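You operate a simulated robot arm through the tools that you are given. There is no shell and no other tool.

You run a simulated robot arm. Do the job below in one go: nothing can be reset, and whatever is moved stays where it is left.

## Task
Wipe the salsa drip and the coffee ring off the dining table.
Fine: wet the yellow cloth in the wash tub first and put it back. What is to be rubbed or washed off counts as gone when no trace of it is left.

It is judged by the outcome, as a careful person would: the job done as asked, and still so three seconds after it is handed in. It fails if anything else is knocked over, pushed out of place, dropped, spilled or broken. Flat cloth is picked up by pressing the open fingertips on it (5 to 10 N) and closing them slowly along it; thin cloth reads only 2 to 8 mm in the jaws.

## Robot
A 6-joint arm with a fingered hand, fixed in place. Base frame: the origin is on the floor under the middle of its stand, x ahead of it, y to its left, z up; the work surface is at about z = 750. Lengths are in mm, angles in degrees, forces in N, time in s.
With the tool pointing down near the work surface it reaches from about 340 to 760 mm from the base axis. Its first joint turns from -166.0 to 166.0 degrees. Payload 4 kg.
The TCP is the grasp point between the finger pads, 26 mm short of the fingertips. In the tool frame z runs along the fingers and y along their closing line. The gripper opens to 148 mm; its body begins 73 mm behind the TCP. The gripper is a hand of 3 fingers: y runs from the thumb to the fingers, the wrist lies at [0, 0, -239] in the tool frame, and closing takes about 1.5 s.
Orientation is told as [roll, pitch, yaw] about the base's x, y, z axes, in that order, counted from this pose: with the fingers straight down and closing along the base's y, the tool's x points along the base's -x, its y along +y and its z along -z.

## Interface
- The arm moves only by the tool servo_tool. Its argument "steps" is text: rows parted by semicolons, each of 7 numbers parted by spaces: the shift along the base's x, y, z in mm, then the turn, a rotation vector about the base's x, y, z in degrees, then the opening, from 0 (shut) to 1 (fully open). In form: x y z rx ry rz gripper; .... A call has 1 to 20 rows; each row shifts and turns the commanded pose from where the row before left it. Each row takes 0.2 s and may step no farther than 50 mm and 8.6 degrees from the row before; otherwise, or with a gripper value out of range, the whole call is refused. A pose out of reach is approached as far as the arm can. The call stops where the force on the tool passes 40 N (or 10 N more than at its start, if that is more) or the arm is blocked; 0.2 s more then pass. The fingers move at their own pace (about 153 mm/s each) and stop on an object; they squeeze with about 31 N. The grip force told is the motor's: it shows also when the fingers shut on nothing. Time passes only in rows, and 0.2 s behind the last, so rows that do not move let the fingers close. It gives the time, the measured TCP pose, the force on the tool (base axes), the opening and the grip force at its end, in the units of the frame above (readings bear some noise), with the torque about the TCP (base axes, N m) and any sound that the robot's microphone picked up.
- Cameras (640 x 400 px; columns grow to the right, rows downward): "scene" is fixed at [223.7, 651.3, 1495.2]; the picture's right is [-0.98, -0.20, 0.00], its down [-0.10, 0.51, -0.85] and it looks along [0.17, -0.83, -0.52] (base axes); focal length 318 px, centre (320, 200). "wrist" rides on the gripper at [68, -39, -90] in the tool frame; the picture's right is [0.50, 0.87, 0.00], its down [-0.66, 0.38, -0.65] and it looks along [-0.57, 0.33, 0.76] (tool axes); focal length 222 px, centre (320, 200). There is no depth. A picture from a camera that has moved, and an enlarged one, comes with that camera's place and axes in the base frame and with its lens.
- grab_frame(camera): a new picture of that camera. The clock stands still meanwhile.
- slide_trunk(by): slides the trunk up (or, below 0, down) by that many mm; the arm rides with it, the base frame stays. It gives what a move gives, with no picture.
- set_grasp(shape): the hand has 3 fingers and takes this shape, open, in about a second: jaw (thumb against the fingers, like two jaws); tri (thumb and two fingers); tip (a fingertip pinch); poke (one finger out to press); point (the index stretched); flat (the hand flat); cup (the hand cupped); fist (a fist). The gripper value then closes the fingers along that shape, each until it touches; the sizes above hold for jaw. It gives what a move gives, with no picture.
- zoom(camera, box): a new picture of the part [left, top, right, bottom] of that camera's present view, enlarged. The clock stands still meanwhile.
- finish_job(): hands the job in; it is judged then, once.

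Nothing tells you positions but the pictures and the camera data. Unless the task says otherwise, let go and move clear before handing in.

The tools are called after "Emit:" as name(argument=value, ...) on one line, values as JSON. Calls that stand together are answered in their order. servo_tool: Moves the arm, as the interface text tells. Its arguments: {"type":"object","properties":{"steps":{"type":"string"}},"required":["steps"]} The other tools are called the same way: slide_trunk (by) moves the trunk up or down; set_grasp (shape) gives the hand a shape; grab_frame (camera) takes a picture; zoom (camera, box) takes an enlarged picture of a part of a camera's view; finish_job () hands the job in.

At the start:

```text
time: 0.0
tcp_pos: [291.5, -337.8, 1080.0]
tcp_rot: [0.0, 0.0, 0.0]
force: [0.3, -0.5, 0.9]
moment: [-0.01, 0.0, -0.02]
opening: 147.8
finger_force: 0.1
shape: jaw
trunk travel left (down, up): [-525.0, 65.0]
```

scene: 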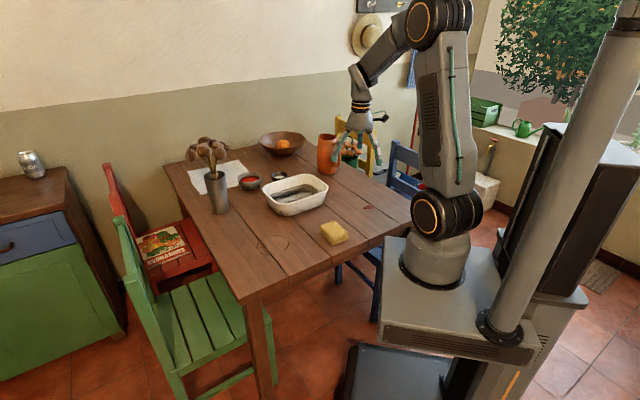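
wrist: 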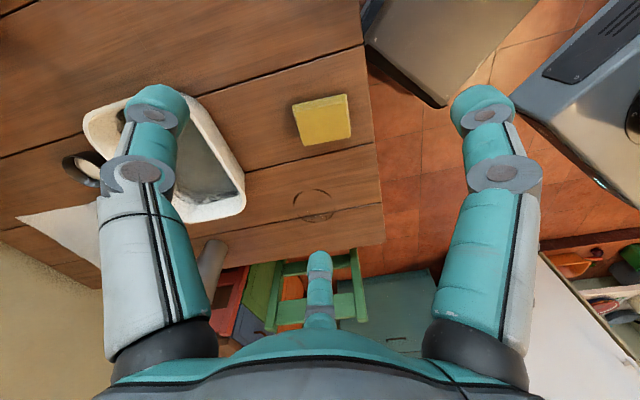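

I see a dining table with a white wash tub, a yellow cloth or sponge, a faint coffee ring and probably a red salsa drip. I'll zoom in to find each of them before moving.

Emit:
zoom(camera="scene", box=[160, 120, 420, 290])

Emit:
zoom(camera="scene", box=[230, 200, 360, 280])

Emit:
zoom(camera="scene", box=[320, 170, 420, 235])

Emit:
zoom(camera="wrist", box=[0, 50, 400, 300])

```text
2.35 times, centred on (290, 205) of scene
camera zoom: at [223.7, 651.3, 1495.2], right [-0.98, -0.2, 0.0], down [-0.1, 0.51, -0.85], along [0.17, -0.83, -0.52], focal length 748 px, centre (391, 188)
```

zoom: 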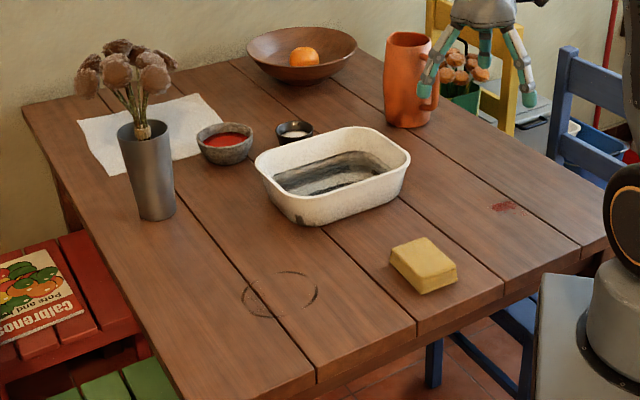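

```text
4.92 times, centred on (295, 240) of scene
camera zoom: at [223.7, 651.3, 1495.2], right [-0.98, -0.2, 0.0], down [-0.1, 0.51, -0.85], along [0.17, -0.83, -0.52], focal length 1566 px, centre (443, 3)
```

zoom: 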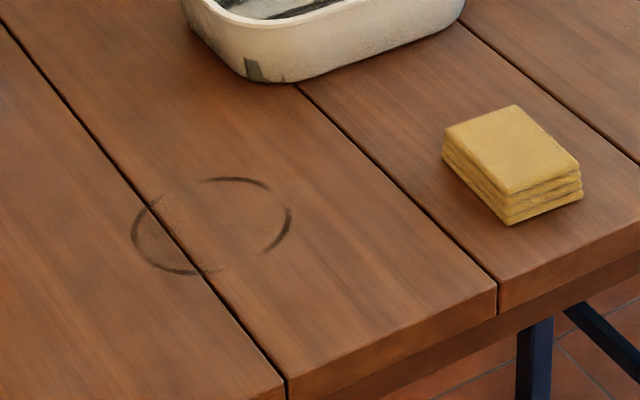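

```text
6.15 times, centred on (370, 202) of scene
camera zoom: at [223.7, 651.3, 1495.2], right [-0.98, -0.2, 0.0], down [-0.1, 0.51, -0.85], along [0.17, -0.83, -0.52], focal length 1957 px, centre (12, 185)
```

zoom: 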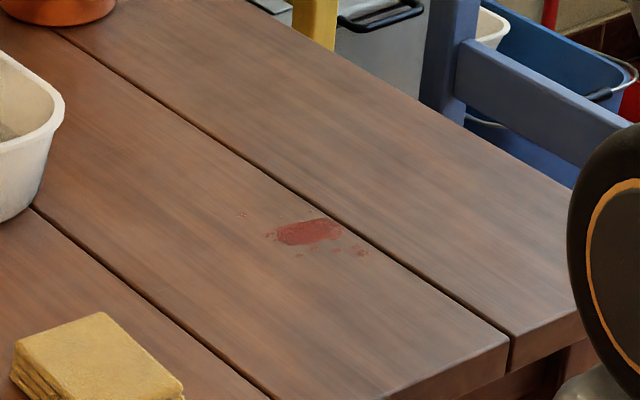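

```text
1.60 times, centred on (200, 175) of wrist
camera zoom: at [222.9, -378.1, 1168.8], right [-0.5, 0.87, 0.0], down [0.66, 0.38, 0.65], along [0.57, 0.33, -0.76], focal length 355 px, centre (512, 240)
```

zoom: 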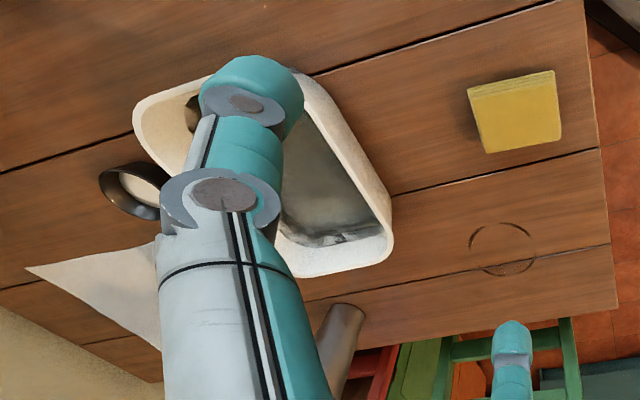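

The cloth is a folded stack near (364,-304), about 66×90×28 mm. The ring is near (570,-200), the salsa near (250,-529) and the tub near (580,-520). First I'll look at how the hand closes in free air.

Emit:
servo_tool(steps="0 0 0 0 0 0 0.4; 0 0 0 0 0 0 0.4; 0 0 0 0 0 0 0.4; 0 0 0 0 0 0 0.4")

Emit:
grab_frame(camera="wrist")

Emit:
zoom(camera="scene", box=[310, 80, 410, 180])

```text
time: 1.0
tcp_pos: [291.1, -337.8, 1079.4]
tcp_rot: [0.0, -0.1, 0.1]
force: [-0.7, 0.3, 0.6]
moment: [0.01, -0.01, 0.02]
opening: 59.5
finger_force: 0.0
shape: jaw
trunk travel left (down, up): [-525.0, 65.0]
```

```text
taken
camera wrist: at [222.9, -378.1, 1168.8], right [-0.5, 0.87, 0.0], down [0.66, 0.38, 0.65], along [0.57, 0.33, -0.76], focal length 222 px, centre (320, 200)
```

wrist: 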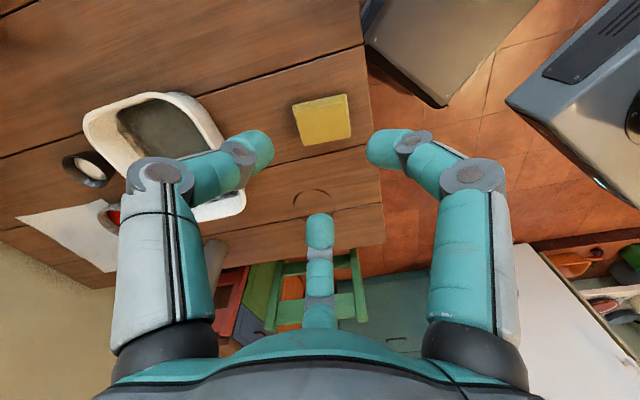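

```text
4.00 times, centred on (360, 130) of scene
camera zoom: at [223.7, 651.3, 1495.2], right [-0.98, -0.2, 0.0], down [-0.1, 0.51, -0.85], along [0.17, -0.83, -0.52], focal length 1272 px, centre (160, 480)
```

zoom: 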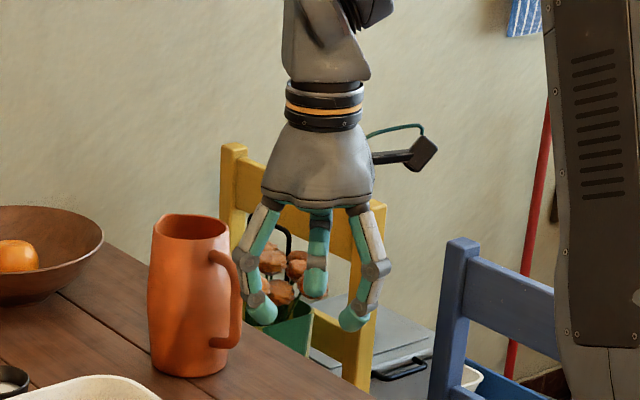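

The hand is a three-finger radial one, with the thumb at tool -y and the two fingers at ±30° on the +y side. I'll go above the cloth and turn the hand so it closes across the cloth's short side, then look again.

Emit:
servo_tool(steps="12 5.6 -20 0 0 -7.67 1; 12 5.6 -20 0 0 -7.67 1; 12 5.6 -20 0 0 -7.67 1; 12 5.6 -20 0 0 -7.67 1; 12 5.6 -20 0 0 -7.67 1; 12 5.6 -20 0 0 -7.67 1; 0 0 0 0 0 0 1; 0 0 0 0 0 0 1")

Emit:
grab_frame(camera="wrist")

Emit:
grab_frame(camera="scene")

```text
time: 2.8
tcp_pos: [362.5, -304.6, 960.1]
tcp_rot: [0.0, -0.1, -46.1]
force: [0.1, 0.0, 0.2]
moment: [0.01, -0.03, -0.01]
opening: 147.9
finger_force: 0.1
shape: jaw
trunk travel left (down, up): [-525.0, 65.0]
```

```text
taken
camera wrist: at [286.2, -284.2, 1049.5], right [0.28, 0.96, 0.0], down [0.73, -0.21, 0.65], along [0.63, -0.18, -0.76], focal length 222 px, centre (320, 200)
```

wrist: 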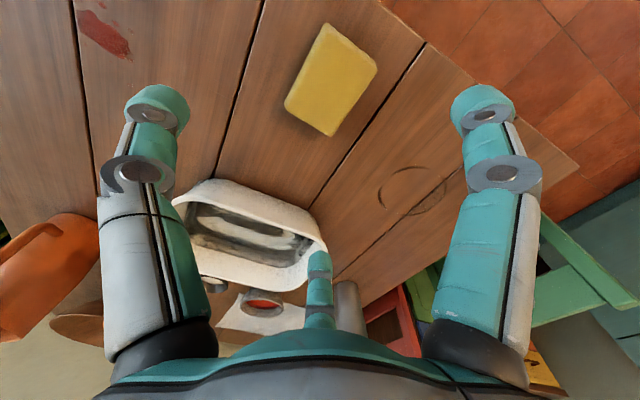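

```text
taken
```

scene: 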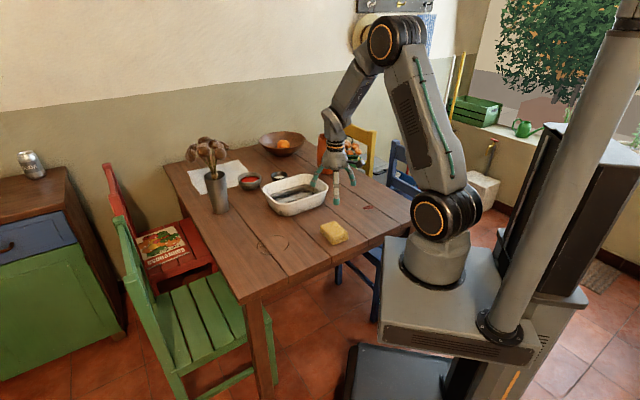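

The cloth, salsa, ring and tub are all visible from above now. I'll zoom to measure them accurately.

Emit:
zoom(camera="wrist", box=[260, 0, 420, 160])

Emit:
zoom(camera="wrist", box=[150, 150, 350, 310])

Emit:
zoom(camera="wrist", box=[350, 140, 470, 240])

Emit:
zoom(camera="wrist", box=[40, 0, 160, 80])

Emit:
zoom(camera="scene", box=[240, 160, 350, 230])

```text
2.50 times, centred on (340, 80) of wrist
camera zoom: at [286.2, -284.2, 1049.5], right [0.28, 0.96, 0.0], down [0.73, -0.21, 0.65], along [0.63, -0.18, -0.76], focal length 555 px, centre (270, 500)
```

zoom: 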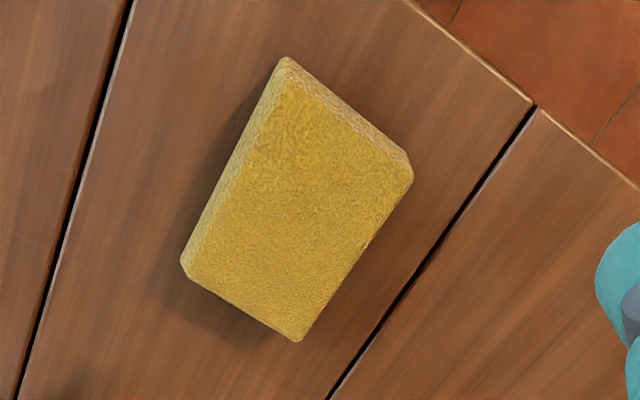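

```text
2.50 times, centred on (250, 230) of wrist
camera zoom: at [286.2, -284.2, 1049.5], right [0.28, 0.96, 0.0], down [0.73, -0.21, 0.65], along [0.63, -0.18, -0.76], focal length 555 px, centre (495, 125)
```

zoom: 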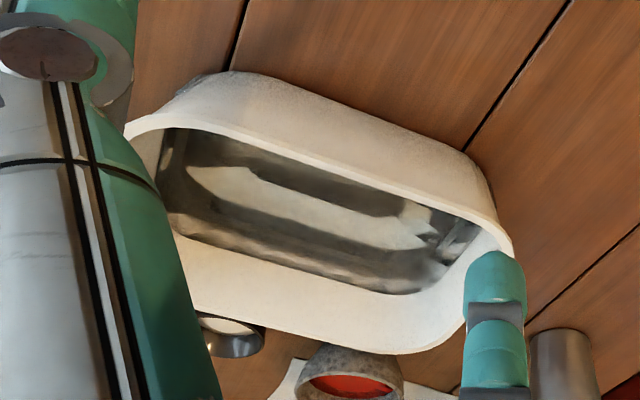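

```text
4.00 times, centred on (410, 190) of wrist
camera zoom: at [286.2, -284.2, 1049.5], right [0.28, 0.96, 0.0], down [0.73, -0.21, 0.65], along [0.63, -0.18, -0.76], focal length 888 px, centre (-40, 240)
```

zoom: 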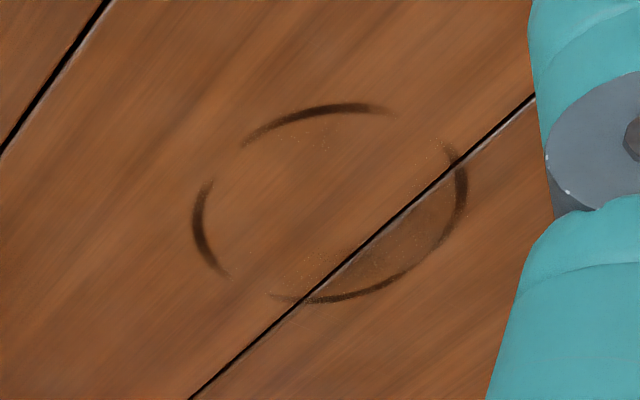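

```text
5.00 times, centred on (100, 40) of wrist
camera zoom: at [286.2, -284.2, 1049.5], right [0.28, 0.96, 0.0], down [0.73, -0.21, 0.65], along [0.63, -0.18, -0.76], focal length 1111 px, centre (1420, 1000)
```

zoom: 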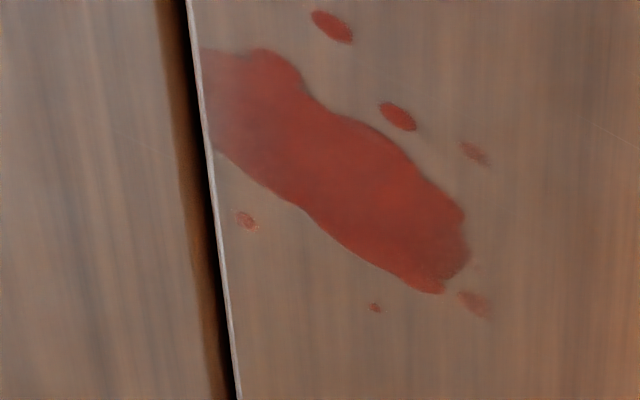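

```text
5.71 times, centred on (295, 195) of scene
camera zoom: at [223.7, 651.3, 1495.2], right [-0.98, -0.2, 0.0], down [-0.1, 0.51, -0.85], along [0.17, -0.83, -0.52], focal length 1818 px, centre (463, 229)
```

zoom: 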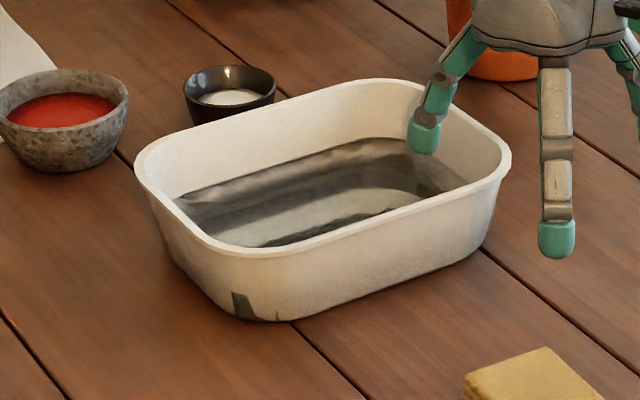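

The cloth centre measures about (356,-294), with its short axis near 42.5° and its top near z 778. I'll offset the tool so the thumb and both fingers straddle it, and come down partway first.

Emit:
servo_tool(steps="0.5 9 -30 0 0 -1.4 0.72; 1 9 -30 0 0 0 0.72; 0 0 -30 0 0 0 0.72; 0 0 -30 0 0 0 0.72; 0 0 -20 0 0 0 0.72; 0 0 0 0 0 0 0.72")

Emit:
zoom(camera="scene", box=[280, 180, 390, 250])

Emit:
grab_frame(camera="wrist")

```text
time: 4.2
tcp_pos: [364.7, -283.7, 818.7]
tcp_rot: [-0.1, 0.0, -47.4]
force: [0.1, -0.1, 0.5]
moment: [-0.02, 0.02, -0.05]
opening: 106.8
finger_force: 0.1
shape: jaw
trunk travel left (down, up): [-525.0, 65.0]
```

```text
5.71 times, centred on (335, 215) of scene
camera zoom: at [223.7, 651.3, 1495.2], right [-0.98, -0.2, 0.0], down [-0.1, 0.51, -0.85], along [0.17, -0.83, -0.52], focal length 1818 px, centre (234, 114)
```

zoom: 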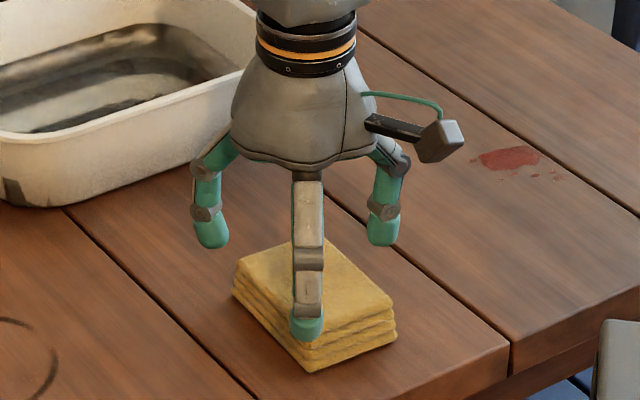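

```text
taken
camera wrist: at [289.9, -261.6, 908.9], right [0.3, 0.95, 0.0], down [0.72, -0.23, 0.65], along [0.62, -0.2, -0.76], focal length 222 px, centre (320, 200)
```

wrist: 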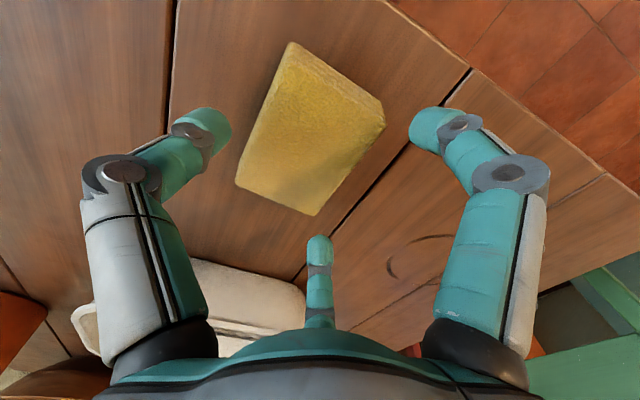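

The cloth sits where expected between the fingers. I'll come down so the fingertips are just above the tabletop.

Emit:
servo_tool(steps="-0.5 -1.2 -10 0 0 0 0.72; -0.5 -1 -10 0 0 0 0.72; 0 0 -8 0 0 0 0.72; 0 0 -6 0 0 0 0.72; 0 0 0 0 0 0 0.72")

Emit:
zoom(camera="scene", box=[300, 200, 370, 250])

Emit:
grab_frame(camera="wrist")

```text
time: 5.4
tcp_pos: [364.2, -288.5, 785.8]
tcp_rot: [0.0, 0.0, -47.3]
force: [0.3, 0.5, -0.1]
moment: [0.04, 0.04, 0.01]
opening: 106.8
finger_force: 0.0
shape: jaw
trunk travel left (down, up): [-525.0, 65.0]
```

```text
8.00 times, centred on (335, 225) of scene
camera zoom: at [223.7, 651.3, 1495.2], right [-0.98, -0.2, 0.0], down [-0.1, 0.51, -0.85], along [0.17, -0.83, -0.52], focal length 2545 px, centre (200, 0)
```

zoom: 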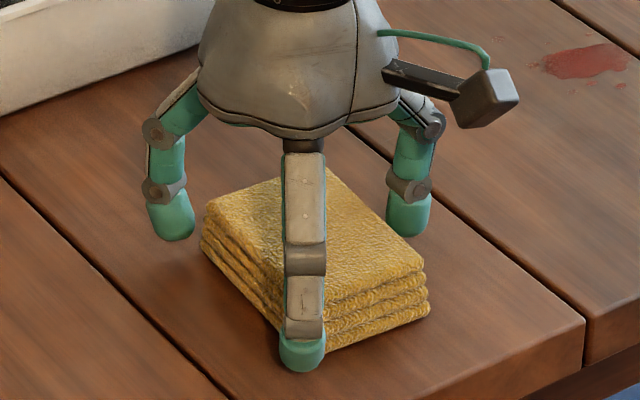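

```text
taken
camera wrist: at [289.3, -265.9, 875.4], right [0.3, 0.95, 0.0], down [0.72, -0.23, 0.65], along [0.62, -0.2, -0.76], focal length 222 px, centre (320, 200)
```

wrist: 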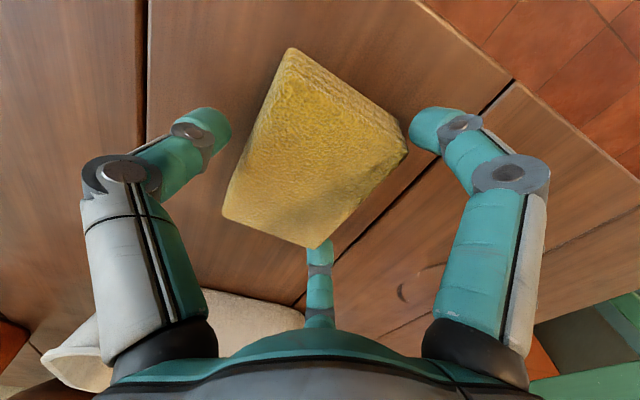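

The fingers are clear of the table and around the cloth. I'll go slightly lower and close slowly.

Emit:
servo_tool(steps="0 1 -3 0 0 0 0.72; 0 0 0 0 0 0 0.66; 0 0 0 0 0 0 0.6; 0 0 0 0 0 0 0.56; 0 0 0 0 0 0 0.53; 0 0 0 0 0 0 0.5; 0 0 0 0 0 0 0.48; 0 0 0 0 0 0 0.46; 0 0 0 0 0 0 0.46")

Emit:
zoom(camera="scene", box=[300, 200, 370, 250])

Emit:
grab_frame(camera="wrist")

```text
time: 7.4
tcp_pos: [364.9, -286.3, 783.4]
tcp_rot: [-0.1, 0.1, -47.5]
force: [-0.4, 0.9, 0.9]
moment: [-0.05, -0.03, -0.04]
opening: 65.6
finger_force: 31.1
shape: jaw
trunk travel left (down, up): [-525.0, 65.0]
```

```text
8.00 times, centred on (335, 225) of scene
camera zoom: at [223.7, 651.3, 1495.2], right [-0.98, -0.2, 0.0], down [-0.1, 0.51, -0.85], along [0.17, -0.83, -0.52], focal length 2545 px, centre (200, 0)
```

zoom: 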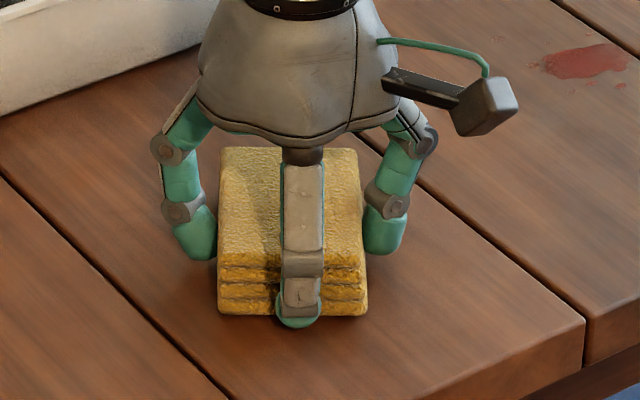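

```text
taken
camera wrist: at [289.2, -264.7, 872.0], right [0.3, 0.95, 0.0], down [0.72, -0.23, 0.65], along [0.62, -0.2, -0.76], focal length 222 px, centre (320, 200)
```

wrist: 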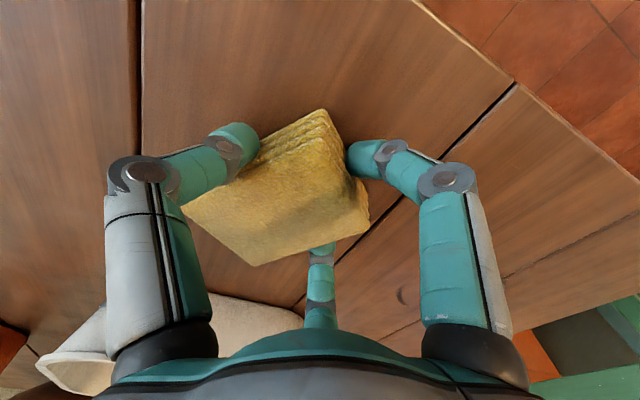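

The cloth turned about 35° as it was gripped, but it now looks seated between all three fingers with a steady grip force. I'll firm the grip and lift a little to check that it holds.

Emit:
servo_tool(steps="0 0 0 0 0 0 0.43; 0 0 0 0 0 0 0.4; 0 0 0 0 0 0 0.4; 0 0 5 0 0 0 0.4; 0 0 10 0 0 0 0.4; 0 0 10 0 0 0 0.4; 0 0 0 0 0 0 0.4")

Emit:
zoom(camera="scene", box=[300, 200, 370, 250])

Emit:
grab_frame(camera="wrist")

```text
time: 9.0
tcp_pos: [363.1, -286.9, 807.0]
tcp_rot: [0.0, 0.0, -47.5]
force: [-0.3, 0.2, -0.7]
moment: [0.02, -0.02, -0.02]
opening: 64.9
finger_force: 30.6
shape: jaw
trunk travel left (down, up): [-525.0, 65.0]
```

```text
8.00 times, centred on (335, 225) of scene
camera zoom: at [223.7, 651.3, 1495.2], right [-0.98, -0.2, 0.0], down [-0.1, 0.51, -0.85], along [0.17, -0.83, -0.52], focal length 2545 px, centre (200, 0)
```

zoom: 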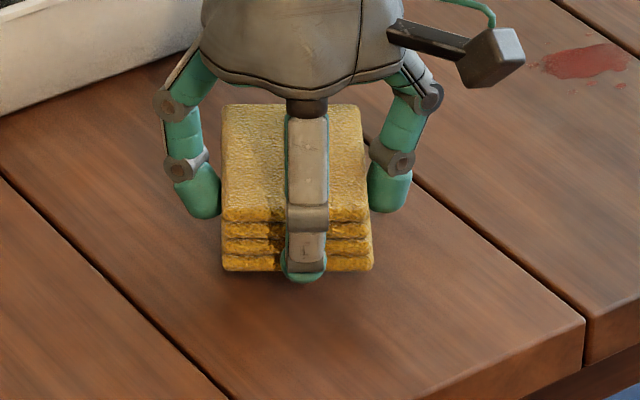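

```text
taken
camera wrist: at [287.8, -264.6, 897.1], right [0.3, 0.95, 0.0], down [0.72, -0.23, 0.65], along [0.62, -0.2, -0.76], focal length 222 px, centre (320, 200)
```

wrist: 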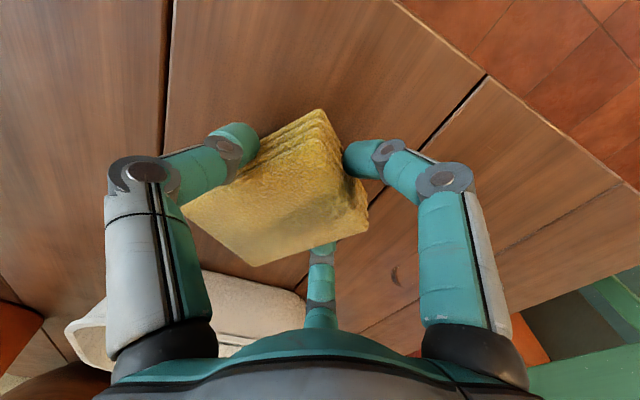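

The cloth is held firmly and level, with its bottom about 33 mm below the TCP. I'll raise it, carry it over the tub and turn the hand so the fingers fit inside the rim.

Emit:
servo_tool(steps="0 0 35 0 0 0 0.4; 0 0 35 0 0 0 0.4; 0 0 35 0 0 0 0.4; 0 0 35 0 0 0 0.4; 26 -27 0 0 0 -5.5 0.4; 26 -27 0 0 0 -5.5 0.4; 26 -27 0 0 0 -5.5 0.4; 26 -27 0 0 0 -5.5 0.4; 26 -27 0 0 0 -5.5 0.4; 0 0 0 0 0 0 0.4")

Emit:
grab_frame(camera="wrist")

Emit:
zoom(camera="scene", box=[230, 120, 390, 240])

```text
time: 11.2
tcp_pos: [492.7, -424.5, 945.7]
tcp_rot: [0.0, 0.0, -75.0]
force: [0.0, -0.4, -0.8]
moment: [0.06, -0.01, 0.0]
opening: 64.0
finger_force: 31.1
shape: jaw
trunk travel left (down, up): [-525.0, 65.0]
```

```text
taken
camera wrist: at [436.6, -369.5, 1035.3], right [0.71, 0.71, 0.0], down [0.54, -0.54, 0.65], along [0.46, -0.46, -0.76], focal length 222 px, centre (320, 200)
```

wrist: 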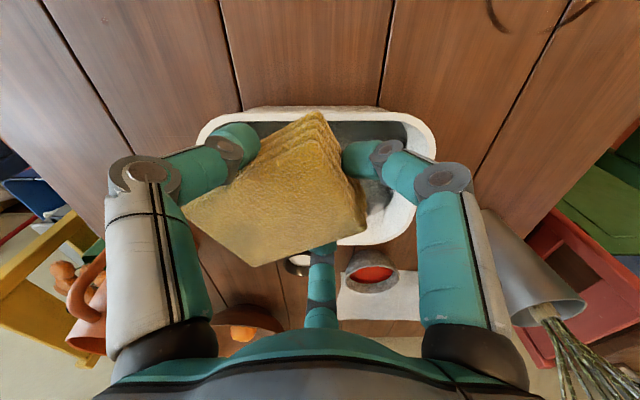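

```text
3.33 times, centred on (310, 180) of scene
camera zoom: at [223.7, 651.3, 1495.2], right [-0.98, -0.2, 0.0], down [-0.1, 0.51, -0.85], along [0.17, -0.83, -0.52], focal length 1060 px, centre (353, 267)
```

zoom: 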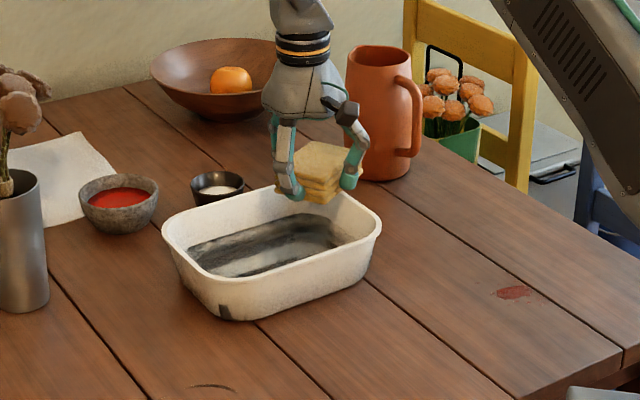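

From here the tub is square to the view, centred near (561,-500), with its rim about z 816. I'll move over it and come down partway.

Emit:
servo_tool(steps="28 -28 0 0 0 0 0.4; 28 -28 0 0 0 0 0.4; 0 0 -30 0 0 0 0.4; 0 0 -30 0 0 0 0.4; 0 0 -20 0 0 0 0.4; 0 0 0 0 0 0 0.4")

Emit:
grab_frame(camera="wrist")

Emit:
zoom(camera="scene", box=[240, 130, 360, 230])

```text
time: 12.6
tcp_pos: [550.7, -478.7, 866.8]
tcp_rot: [0.0, 0.1, -75.0]
force: [0.4, -0.3, -0.6]
moment: [0.03, 0.02, 0.0]
opening: 64.0
finger_force: 31.0
shape: jaw
trunk travel left (down, up): [-525.0, 65.0]
```

```text
taken
camera wrist: at [494.2, -424.3, 956.7], right [0.71, 0.71, 0.0], down [0.54, -0.53, 0.65], along [0.46, -0.46, -0.76], focal length 222 px, centre (320, 200)
```

wrist: 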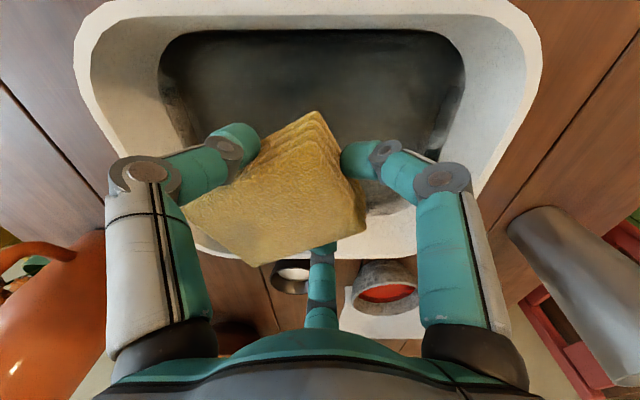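

```text
4.00 times, centred on (300, 180) of scene
camera zoom: at [223.7, 651.3, 1495.2], right [-0.98, -0.2, 0.0], down [-0.1, 0.51, -0.85], along [0.17, -0.83, -0.52], focal length 1272 px, centre (400, 280)
```

zoom: 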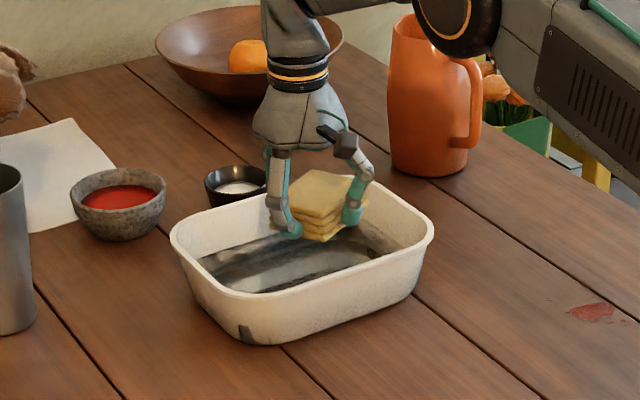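

The hand and cloth are centred over the water with clearance all round. I'll lower the cloth into the water slowly.

Emit:
servo_tool(steps="0 0 -15 0 0 0 0.4; 0 0 -15 0 0 0 0.4; 0 0 -15 0 0 0 0.4; 0 0 -10 0 0 0 0.4; 0 0 -8 0 0 0 0.4; 0 0 -6 0 0 0 0.4; 0 0 0 0 0 0 0.4; 0 0 0 0 0 0 0.4")

Emit:
grab_frame(camera="wrist")

Emit:
zoom(camera="scene", box=[240, 130, 360, 230])

```text
time: 14.4
tcp_pos: [550.4, -479.7, 797.8]
tcp_rot: [0.1, 0.0, -74.9]
force: [-0.9, -0.3, 0.6]
moment: [0.0, -0.02, 0.0]
opening: 63.9
finger_force: 30.9
shape: jaw
trunk travel left (down, up): [-525.0, 65.0]
```

```text
taken
camera wrist: at [493.8, -424.2, 887.1], right [0.71, 0.71, 0.0], down [0.54, -0.53, 0.65], along [0.46, -0.46, -0.76], focal length 222 px, centre (320, 200)
```

wrist: 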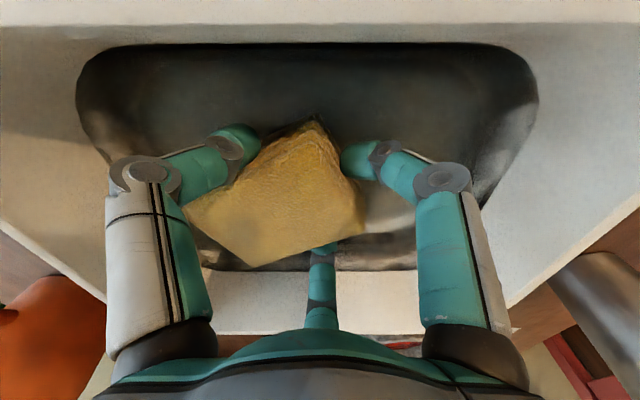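

```text
4.00 times, centred on (300, 180) of scene
camera zoom: at [223.7, 651.3, 1495.2], right [-0.98, -0.2, 0.0], down [-0.1, 0.51, -0.85], along [0.17, -0.83, -0.52], focal length 1272 px, centre (400, 280)
```

zoom: 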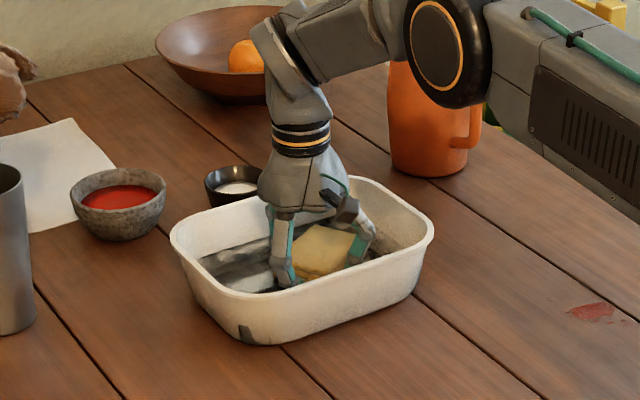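

The lower layers are now in the water and the force is negligible. I'll go a few millimetres deeper and hold there to soak, then lift and let it drip over the tub.

Emit:
servo_tool(steps="0 0 -3 0 0 0 0.4; 0 0 -3 0 0 0 0.4; 0 0 -2 0 0 0 0.4; 0 0 0 0 0 0 0.4; 0 0 0 0 0 0 0.4; 0 0 0 0 0 0 0.4; 0 0 0 0 0 0 0.4; 0 0 0 0 0 0 0.4")

Emit:
grab_frame(camera="wrist")

```text
time: 16.2
tcp_pos: [549.5, -479.2, 791.1]
tcp_rot: [0.0, 0.0, -74.9]
force: [-0.5, 0.6, 0.1]
moment: [0.0, 0.01, -0.03]
opening: 63.9
finger_force: 31.2
shape: jaw
trunk travel left (down, up): [-525.0, 65.0]
```

```text
taken
camera wrist: at [493.5, -424.1, 879.9], right [0.71, 0.71, 0.0], down [0.54, -0.53, 0.65], along [0.46, -0.46, -0.76], focal length 222 px, centre (320, 200)
```

wrist: 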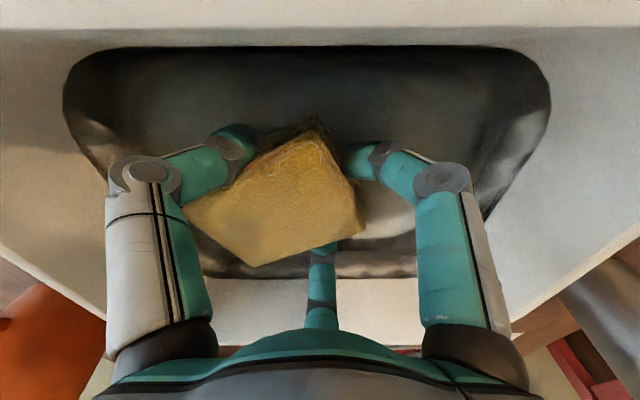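

The cloth has soaked. I'll lift it straight out and pause above the tub.

Emit:
servo_tool(steps="0 0 10 0 0 0 0.4; 0 0 15 0 0 0 0.4; 0 0 20 0 0 0 0.4; 0 0 20 0 0 0 0.4; 0 0 0 0 0 0 0.4; 0 0 0 0 0 0 0.4; 0 0 0 0 0 0 0.4; 0 0 0 0 0 0 0.4; 0 0 0 0 0 0 0.4; 0 0 0 0 0 0 0.4; 0 0 20 0 0 0 0.4; 0 0 25 0 0 0 0.4; 0 0 0 0 0 0 0.4; 0 0 0 0 0 0 0.4; 0 0 0 0 0 0 0.4")

Emit:
grab_frame(camera="wrist")

Emit:
zoom(camera="scene", box=[240, 130, 360, 230])

```text
time: 19.4
tcp_pos: [549.4, -476.7, 899.6]
tcp_rot: [0.0, -0.1, -75.0]
force: [0.3, -0.3, -0.7]
moment: [0.0, -0.01, 0.01]
opening: 63.9
finger_force: 31.1
shape: jaw
trunk travel left (down, up): [-525.0, 65.0]
```

```text
taken
camera wrist: at [493.6, -422.2, 989.2], right [0.71, 0.71, 0.0], down [0.54, -0.53, 0.65], along [0.46, -0.46, -0.76], focal length 222 px, centre (320, 200)
```

wrist: 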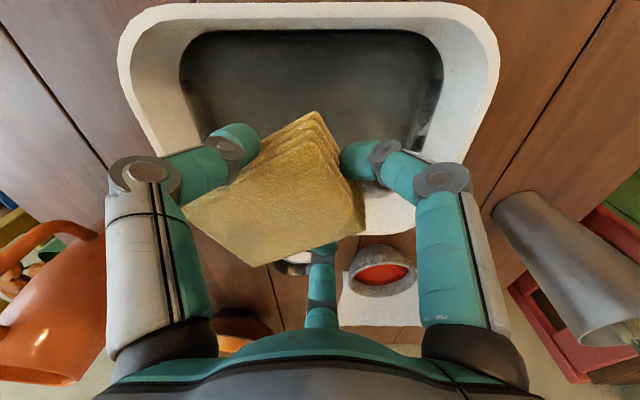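

```text
4.00 times, centred on (300, 180) of scene
camera zoom: at [223.7, 651.3, 1495.2], right [-0.98, -0.2, 0.0], down [-0.1, 0.51, -0.85], along [0.17, -0.83, -0.52], focal length 1272 px, centre (400, 280)
```

zoom: 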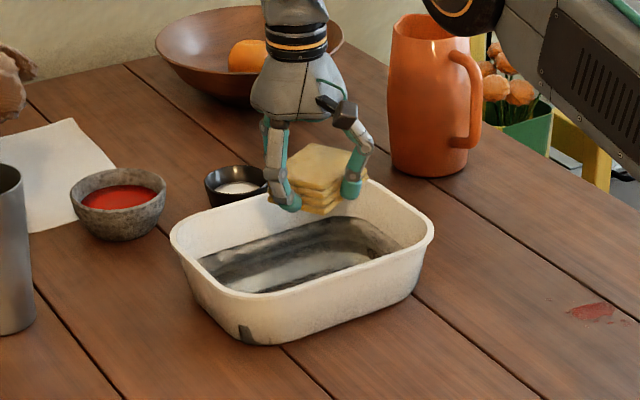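

The cloth is wet. The ring is centred near (561,-198), with an outer radius of about 60 mm. I'll carry the cloth to the near side of the ring and come down close to the table.

Emit:
servo_tool(steps="-6.7 40.8 0 0 0 0 0.4; -6.7 40.8 0 0 0 0 0.4; -6.7 40.8 0 0 0 0 0.4; -6.7 40.8 0 0 0 0 0.4; -6.7 40.8 0 0 0 0 0.4; -6.7 40.8 0 0 0 0 0.4; -6.7 40.8 0 0 0 0 0.4; 0 0 -30 0 0 0 0.4; 0 0 -30 0 0 0 0.4; 0 0 -30 0 0 0 0.4; 0 0 -15 0 0 0 0.4; 0 0 0 0 0 0 0.4")

Emit:
grab_frame(camera="wrist")

Emit:
zoom(camera="scene", box=[220, 180, 340, 280])

```text
time: 22.0
tcp_pos: [503.4, -192.4, 797.1]
tcp_rot: [0.1, -0.1, -75.0]
force: [-0.3, 0.4, -0.2]
moment: [0.02, 0.0, 0.0]
opening: 63.3
finger_force: 30.9
shape: jaw
trunk travel left (down, up): [-525.0, 65.0]
```

```text
taken
camera wrist: at [447.0, -137.9, 885.3], right [0.71, 0.71, 0.0], down [0.54, -0.53, 0.65], along [0.46, -0.46, -0.76], focal length 222 px, centre (320, 200)
```

wrist: 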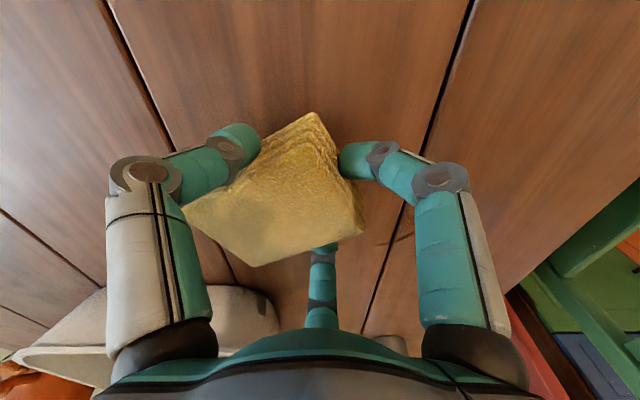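

```text
4.00 times, centred on (280, 230) of scene
camera zoom: at [223.7, 651.3, 1495.2], right [-0.98, -0.2, 0.0], down [-0.1, 0.51, -0.85], along [0.17, -0.83, -0.52], focal length 1272 px, centre (480, 80)
```

zoom: 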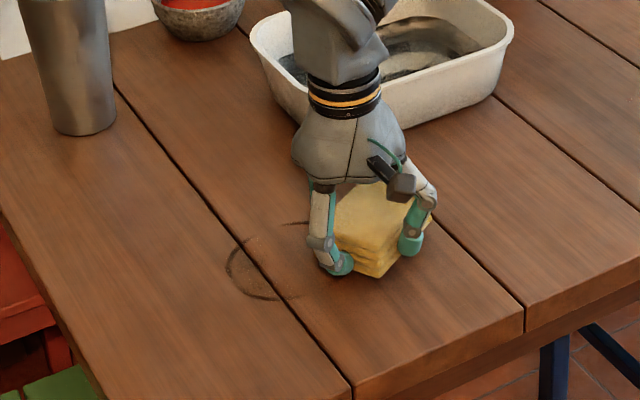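

The cloth is just above the table next to the ring. I'll lower it in small steps until it makes light contact.

Emit:
servo_tool(steps="0 0 -5 0 0 0 0.4; 0 0 -4 0 0 0 0.4; 0 0 -2 0 0 0 0.4; 0 0 -1 0 0 0 0.4; 0 0 -1 0 0 0 0.4; 0 0 0 0 0 0 0.4")

```text
time: 23.4
tcp_pos: [503.9, -193.3, 783.8]
tcp_rot: [0.1, 0.0, -74.9]
force: [0.0, 1.5, 1.7]
moment: [-0.09, 0.03, 0.02]
opening: 63.3
finger_force: 31.0
shape: jaw
trunk travel left (down, up): [-525.0, 65.0]
```

Emit:
servo_tool(steps="0 0 -1 0 0 0 0.4; 0 0 0 0 0 0 0.4")

Emit:
servo_tool(steps="0 0 -1 0 0 0 0.4; 0 0 0 0 0 0 0.4")

```text
time: 24.0
tcp_pos: [503.8, -192.6, 781.5]
tcp_rot: [0.0, -0.1, -74.9]
force: [-0.6, 1.1, 2.4]
moment: [-0.23, 0.05, -0.02]
opening: 63.4
finger_force: 31.3
shape: jaw
trunk travel left (down, up): [-525.0, 65.0]
```

```text
time: 24.6
tcp_pos: [504.2, -193.5, 780.9]
tcp_rot: [0.2, -0.1, -75.0]
force: [0.0, -0.6, 10.8]
moment: [-0.33, 0.12, 0.01]
opening: 63.1
finger_force: 31.1
shape: jaw
trunk travel left (down, up): [-525.0, 65.0]
```

Contact force is about 10 N. I'll make the first stroke across the ring and check it.

Emit:
servo_tool(steps="14.5 -3.9 0 0 0 0 0.4; 14.5 -3.9 0 0 0 0 0.4; 14.5 -3.9 0 0 0 0 0.4; 14.5 -3.9 0 0 0 0 0.4; 14.5 -3.9 0 0 0 0 0.4; 14.5 -3.9 0 0 0 0 0.4; 14.5 -3.9 0 0 0 0 0.4; 14.5 -3.9 0 0 0 0 0.4")

Emit:
grab_frame(camera="wrist")

Emit:
zoom(camera="scene", box=[220, 180, 340, 280])

```text
time: 26.4
tcp_pos: [619.4, -224.4, 781.1]
tcp_rot: [0.0, 0.0, -74.9]
force: [-2.9, 2.1, 5.0]
moment: [-0.21, 0.2, -0.12]
opening: 63.8
finger_force: 30.5
shape: jaw
trunk travel left (down, up): [-525.0, 65.0]
```

```text
taken
camera wrist: at [563.5, -169.6, 870.2], right [0.71, 0.71, 0.0], down [0.54, -0.53, 0.65], along [0.46, -0.46, -0.76], focal length 222 px, centre (320, 200)
```

wrist: 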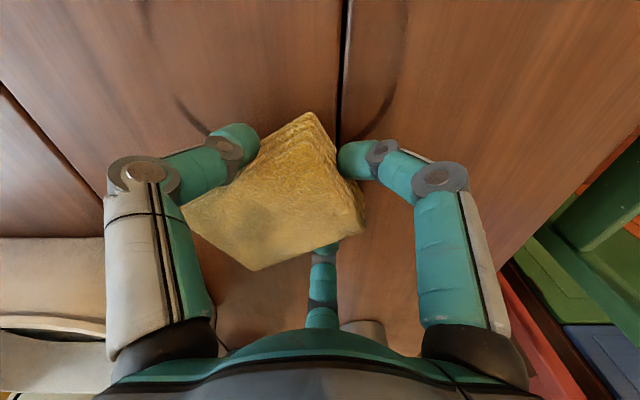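

```text
4.00 times, centred on (280, 230) of scene
camera zoom: at [223.7, 651.3, 1495.2], right [-0.98, -0.2, 0.0], down [-0.1, 0.51, -0.85], along [0.17, -0.83, -0.52], focal length 1272 px, centre (480, 80)
```

zoom: 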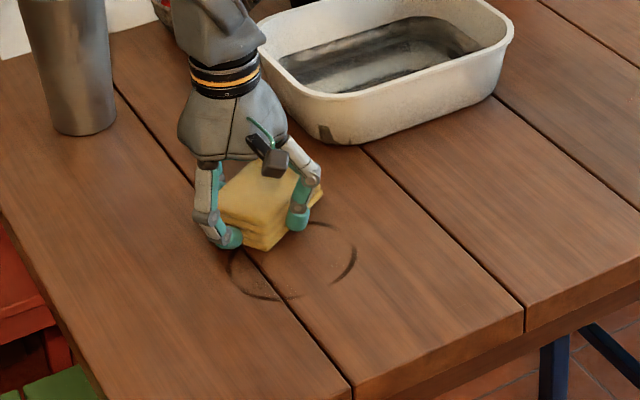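

The stroke went smoothly, but traces may remain. I'll zoom in to see how much a single pass removed.

Emit:
zoom(camera="scene", box=[265, 220, 325, 260])

Emit:
zoom(camera="wrist", box=[140, 0, 460, 200])

```text
10.00 times, centred on (295, 240) of scene
camera zoom: at [223.7, 651.3, 1495.2], right [-0.98, -0.2, 0.0], down [-0.1, 0.51, -0.85], along [0.17, -0.83, -0.52], focal length 3181 px, centre (570, -200)
```

zoom: 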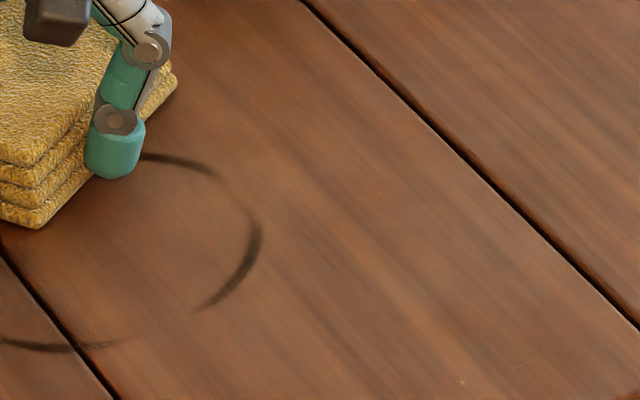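

```text
2.00 times, centred on (300, 100) of wrist
camera zoom: at [563.5, -169.6, 870.2], right [0.71, 0.71, 0.0], down [0.54, -0.53, 0.65], along [0.46, -0.46, -0.76], focal length 444 px, centre (360, 400)
```

zoom: 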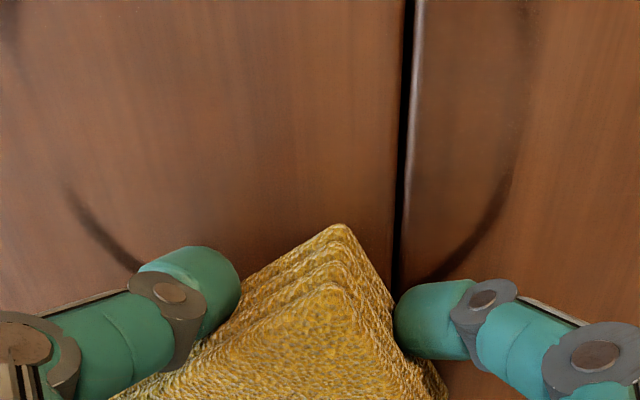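

The pass barely lightened the ring, so it will need more pressure and repeated rubbing. I'll press slightly harder and rub back and forth.

Emit:
servo_tool(steps="0 0 -1 0 0 0 0.4; -14.5 3.9 0 0 0 0 0.4; -14.5 3.9 0 0 0 0 0.4; -14.5 3.9 0 0 0 0 0.4; -14.5 3.9 0 0 0 0 0.4; -14.5 3.9 0 0 0 0 0.4; -14.5 3.9 0 0 0 0 0.4; -14.5 3.9 0 0 0 0 0.4; -14.5 3.9 0 0 0 0 0.4")

Emit:
zoom(camera="scene", box=[255, 215, 325, 260])

```text
time: 28.4
tcp_pos: [502.7, -195.1, 781.0]
tcp_rot: [-0.1, 0.1, -75.0]
force: [2.0, -1.4, 5.9]
moment: [-0.19, -0.23, 0.04]
opening: 62.8
finger_force: 31.1
shape: jaw
trunk travel left (down, up): [-525.0, 65.0]
```

```text
8.89 times, centred on (290, 238) of scene
camera zoom: at [223.7, 651.3, 1495.2], right [-0.98, -0.2, 0.0], down [-0.1, 0.51, -0.85], along [0.17, -0.83, -0.52], focal length 2827 px, centre (587, -133)
```

zoom: 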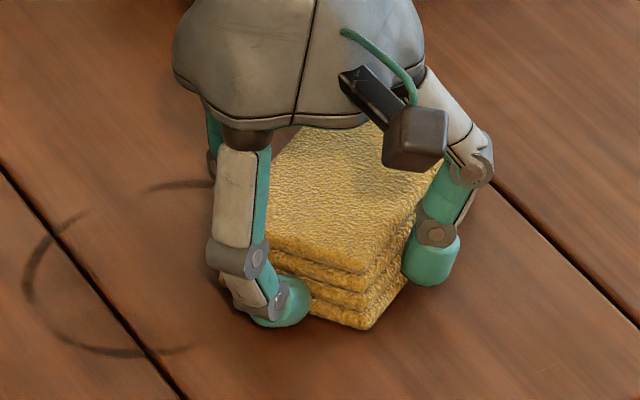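

Emit:
servo_tool(steps="0 0 -1 0 0 0 0.4; 0 0 -1 0 0 0 0.4; 0 0 0 0 0 0 0.4")

Emit:
servo_tool(steps="14.5 -3.9 0 0 0 0 0.4; 14.5 -3.9 0 0 0 0 0.4; 14.5 -3.9 0 0 0 0 0.4; 14.5 -3.9 0 0 0 0 0.4; 14.5 -3.9 0 0 0 0 0.4; 14.5 -3.9 0 0 0 0 0.4; 14.5 -3.9 0 0 0 0 0.4; 14.5 -3.9 0 0 0 0 0.4; 0 0 0 0 0 0 0.4")

Emit:
zoom(camera="scene", box=[255, 215, 325, 260])

Emit:
zoom(camera="wrist", box=[140, 0, 460, 200])

```text
time: 29.2
tcp_pos: [502.4, -194.3, 778.9]
tcp_rot: [0.1, 0.0, -74.9]
force: [-1.4, 0.6, 18.2]
moment: [-0.29, -0.01, -0.04]
opening: 62.7
finger_force: 31.3
shape: jaw
trunk travel left (down, up): [-525.0, 65.0]
```

```text
time: 31.2
tcp_pos: [616.8, -224.1, 778.7]
tcp_rot: [0.2, -0.1, -75.0]
force: [-14.2, 3.6, 29.0]
moment: [-0.33, 0.67, -0.26]
opening: 65.5
finger_force: 31.3
shape: jaw
trunk travel left (down, up): [-525.0, 65.0]
```

```text
8.89 times, centred on (290, 238) of scene
camera zoom: at [223.7, 651.3, 1495.2], right [-0.98, -0.2, 0.0], down [-0.1, 0.51, -0.85], along [0.17, -0.83, -0.52], focal length 2827 px, centre (587, -133)
```

zoom: 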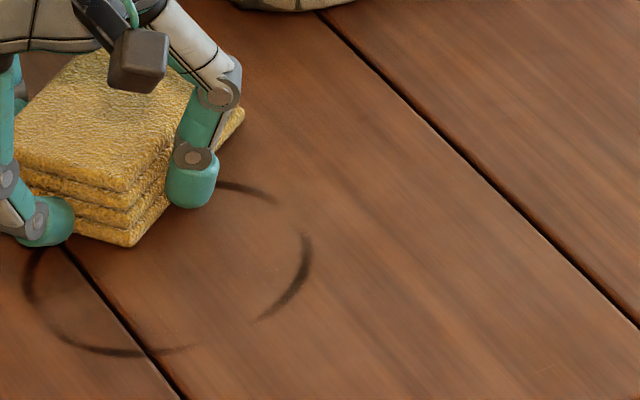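

```text
2.00 times, centred on (300, 100) of wrist
camera zoom: at [560.9, -169.0, 867.3], right [0.71, 0.71, 0.0], down [0.53, -0.53, 0.66], along [0.46, -0.46, -0.76], focal length 444 px, centre (360, 400)
```

zoom: 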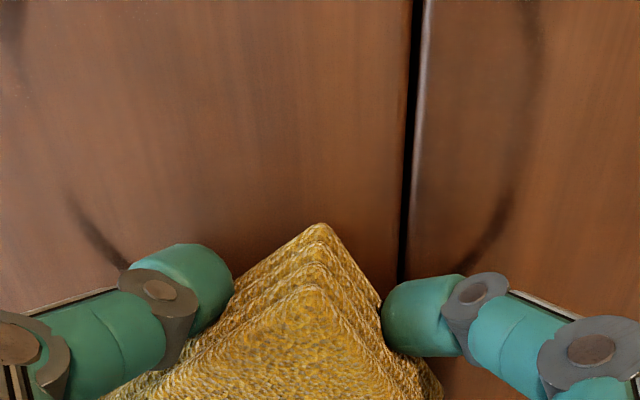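

The force is now 18–29 N and the cloth is holding. I'll ease off slightly and do several more rubs over the same band, then compare.

Emit:
servo_tool(steps="-20 5.3 0.5 0 0 0 0.4; -20 5.3 0 0 0 0 0.4; -20 5.3 0 0 0 0 0.4; -20 5.3 0 0 0 0 0.4; -20 5.3 0 0 0 0 0.4; -16 4.2 0 0 0 0 0.4; 20 -5.3 0 0 0 0 0.4; 20 -5.3 0 0 0 0 0.4; 20 -5.3 0 0 0 0 0.4; 20 -5.3 0 0 0 0 0.4; 20 -5.3 0 0 0 0 0.4; 16 -4.2 0 0 0 0 0.4; -20 5.3 0 0 0 0 0.4; -20 5.3 0 0 0 0 0.4; -20 5.3 0 0 0 0 0.4; -20 5.3 0 0 0 0 0.4; -20 5.3 0 0 0 0 0.4; -16 4.2 0 0 0 0 0.4")

Emit:
zoom(camera="scene", box=[255, 215, 325, 260])

Emit:
zoom(camera="wrist", box=[140, 0, 460, 300])

```text
time: 35.0
tcp_pos: [503.3, -192.1, 776.5]
tcp_rot: [0.0, -0.1, -75.0]
force: [7.2, -2.2, 25.4]
moment: [-0.38, -0.25, 0.07]
opening: 61.6
finger_force: 30.7
shape: jaw
trunk travel left (down, up): [-525.0, 65.0]
```

```text
8.89 times, centred on (290, 238) of scene
camera zoom: at [223.7, 651.3, 1495.2], right [-0.98, -0.2, 0.0], down [-0.1, 0.51, -0.85], along [0.17, -0.83, -0.52], focal length 2827 px, centre (587, -133)
```

zoom: 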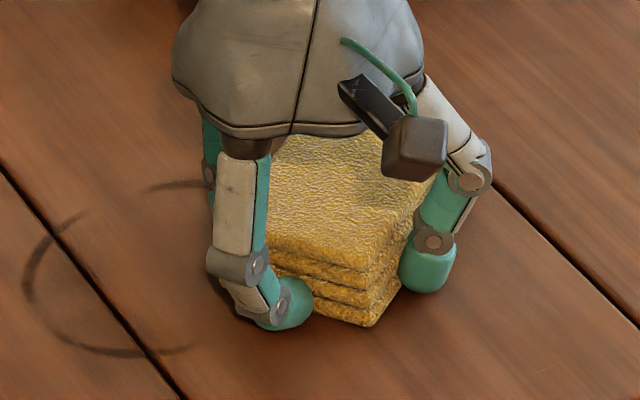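

```text
1.33 times, centred on (300, 150) of wrist
camera zoom: at [446.7, -138.2, 866.5], right [0.71, 0.71, 0.0], down [0.53, -0.53, 0.66], along [0.46, -0.46, -0.76], focal length 296 px, centre (347, 267)
```

zoom: 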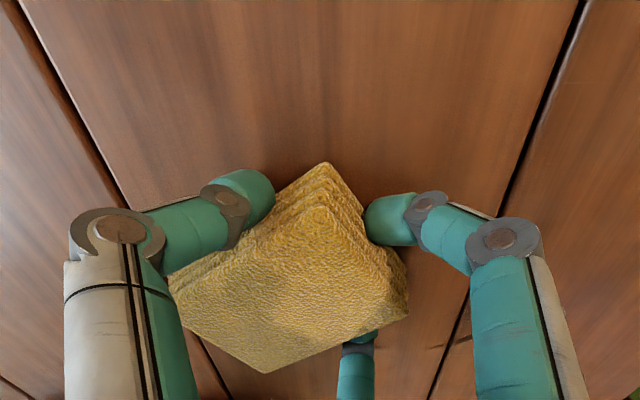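

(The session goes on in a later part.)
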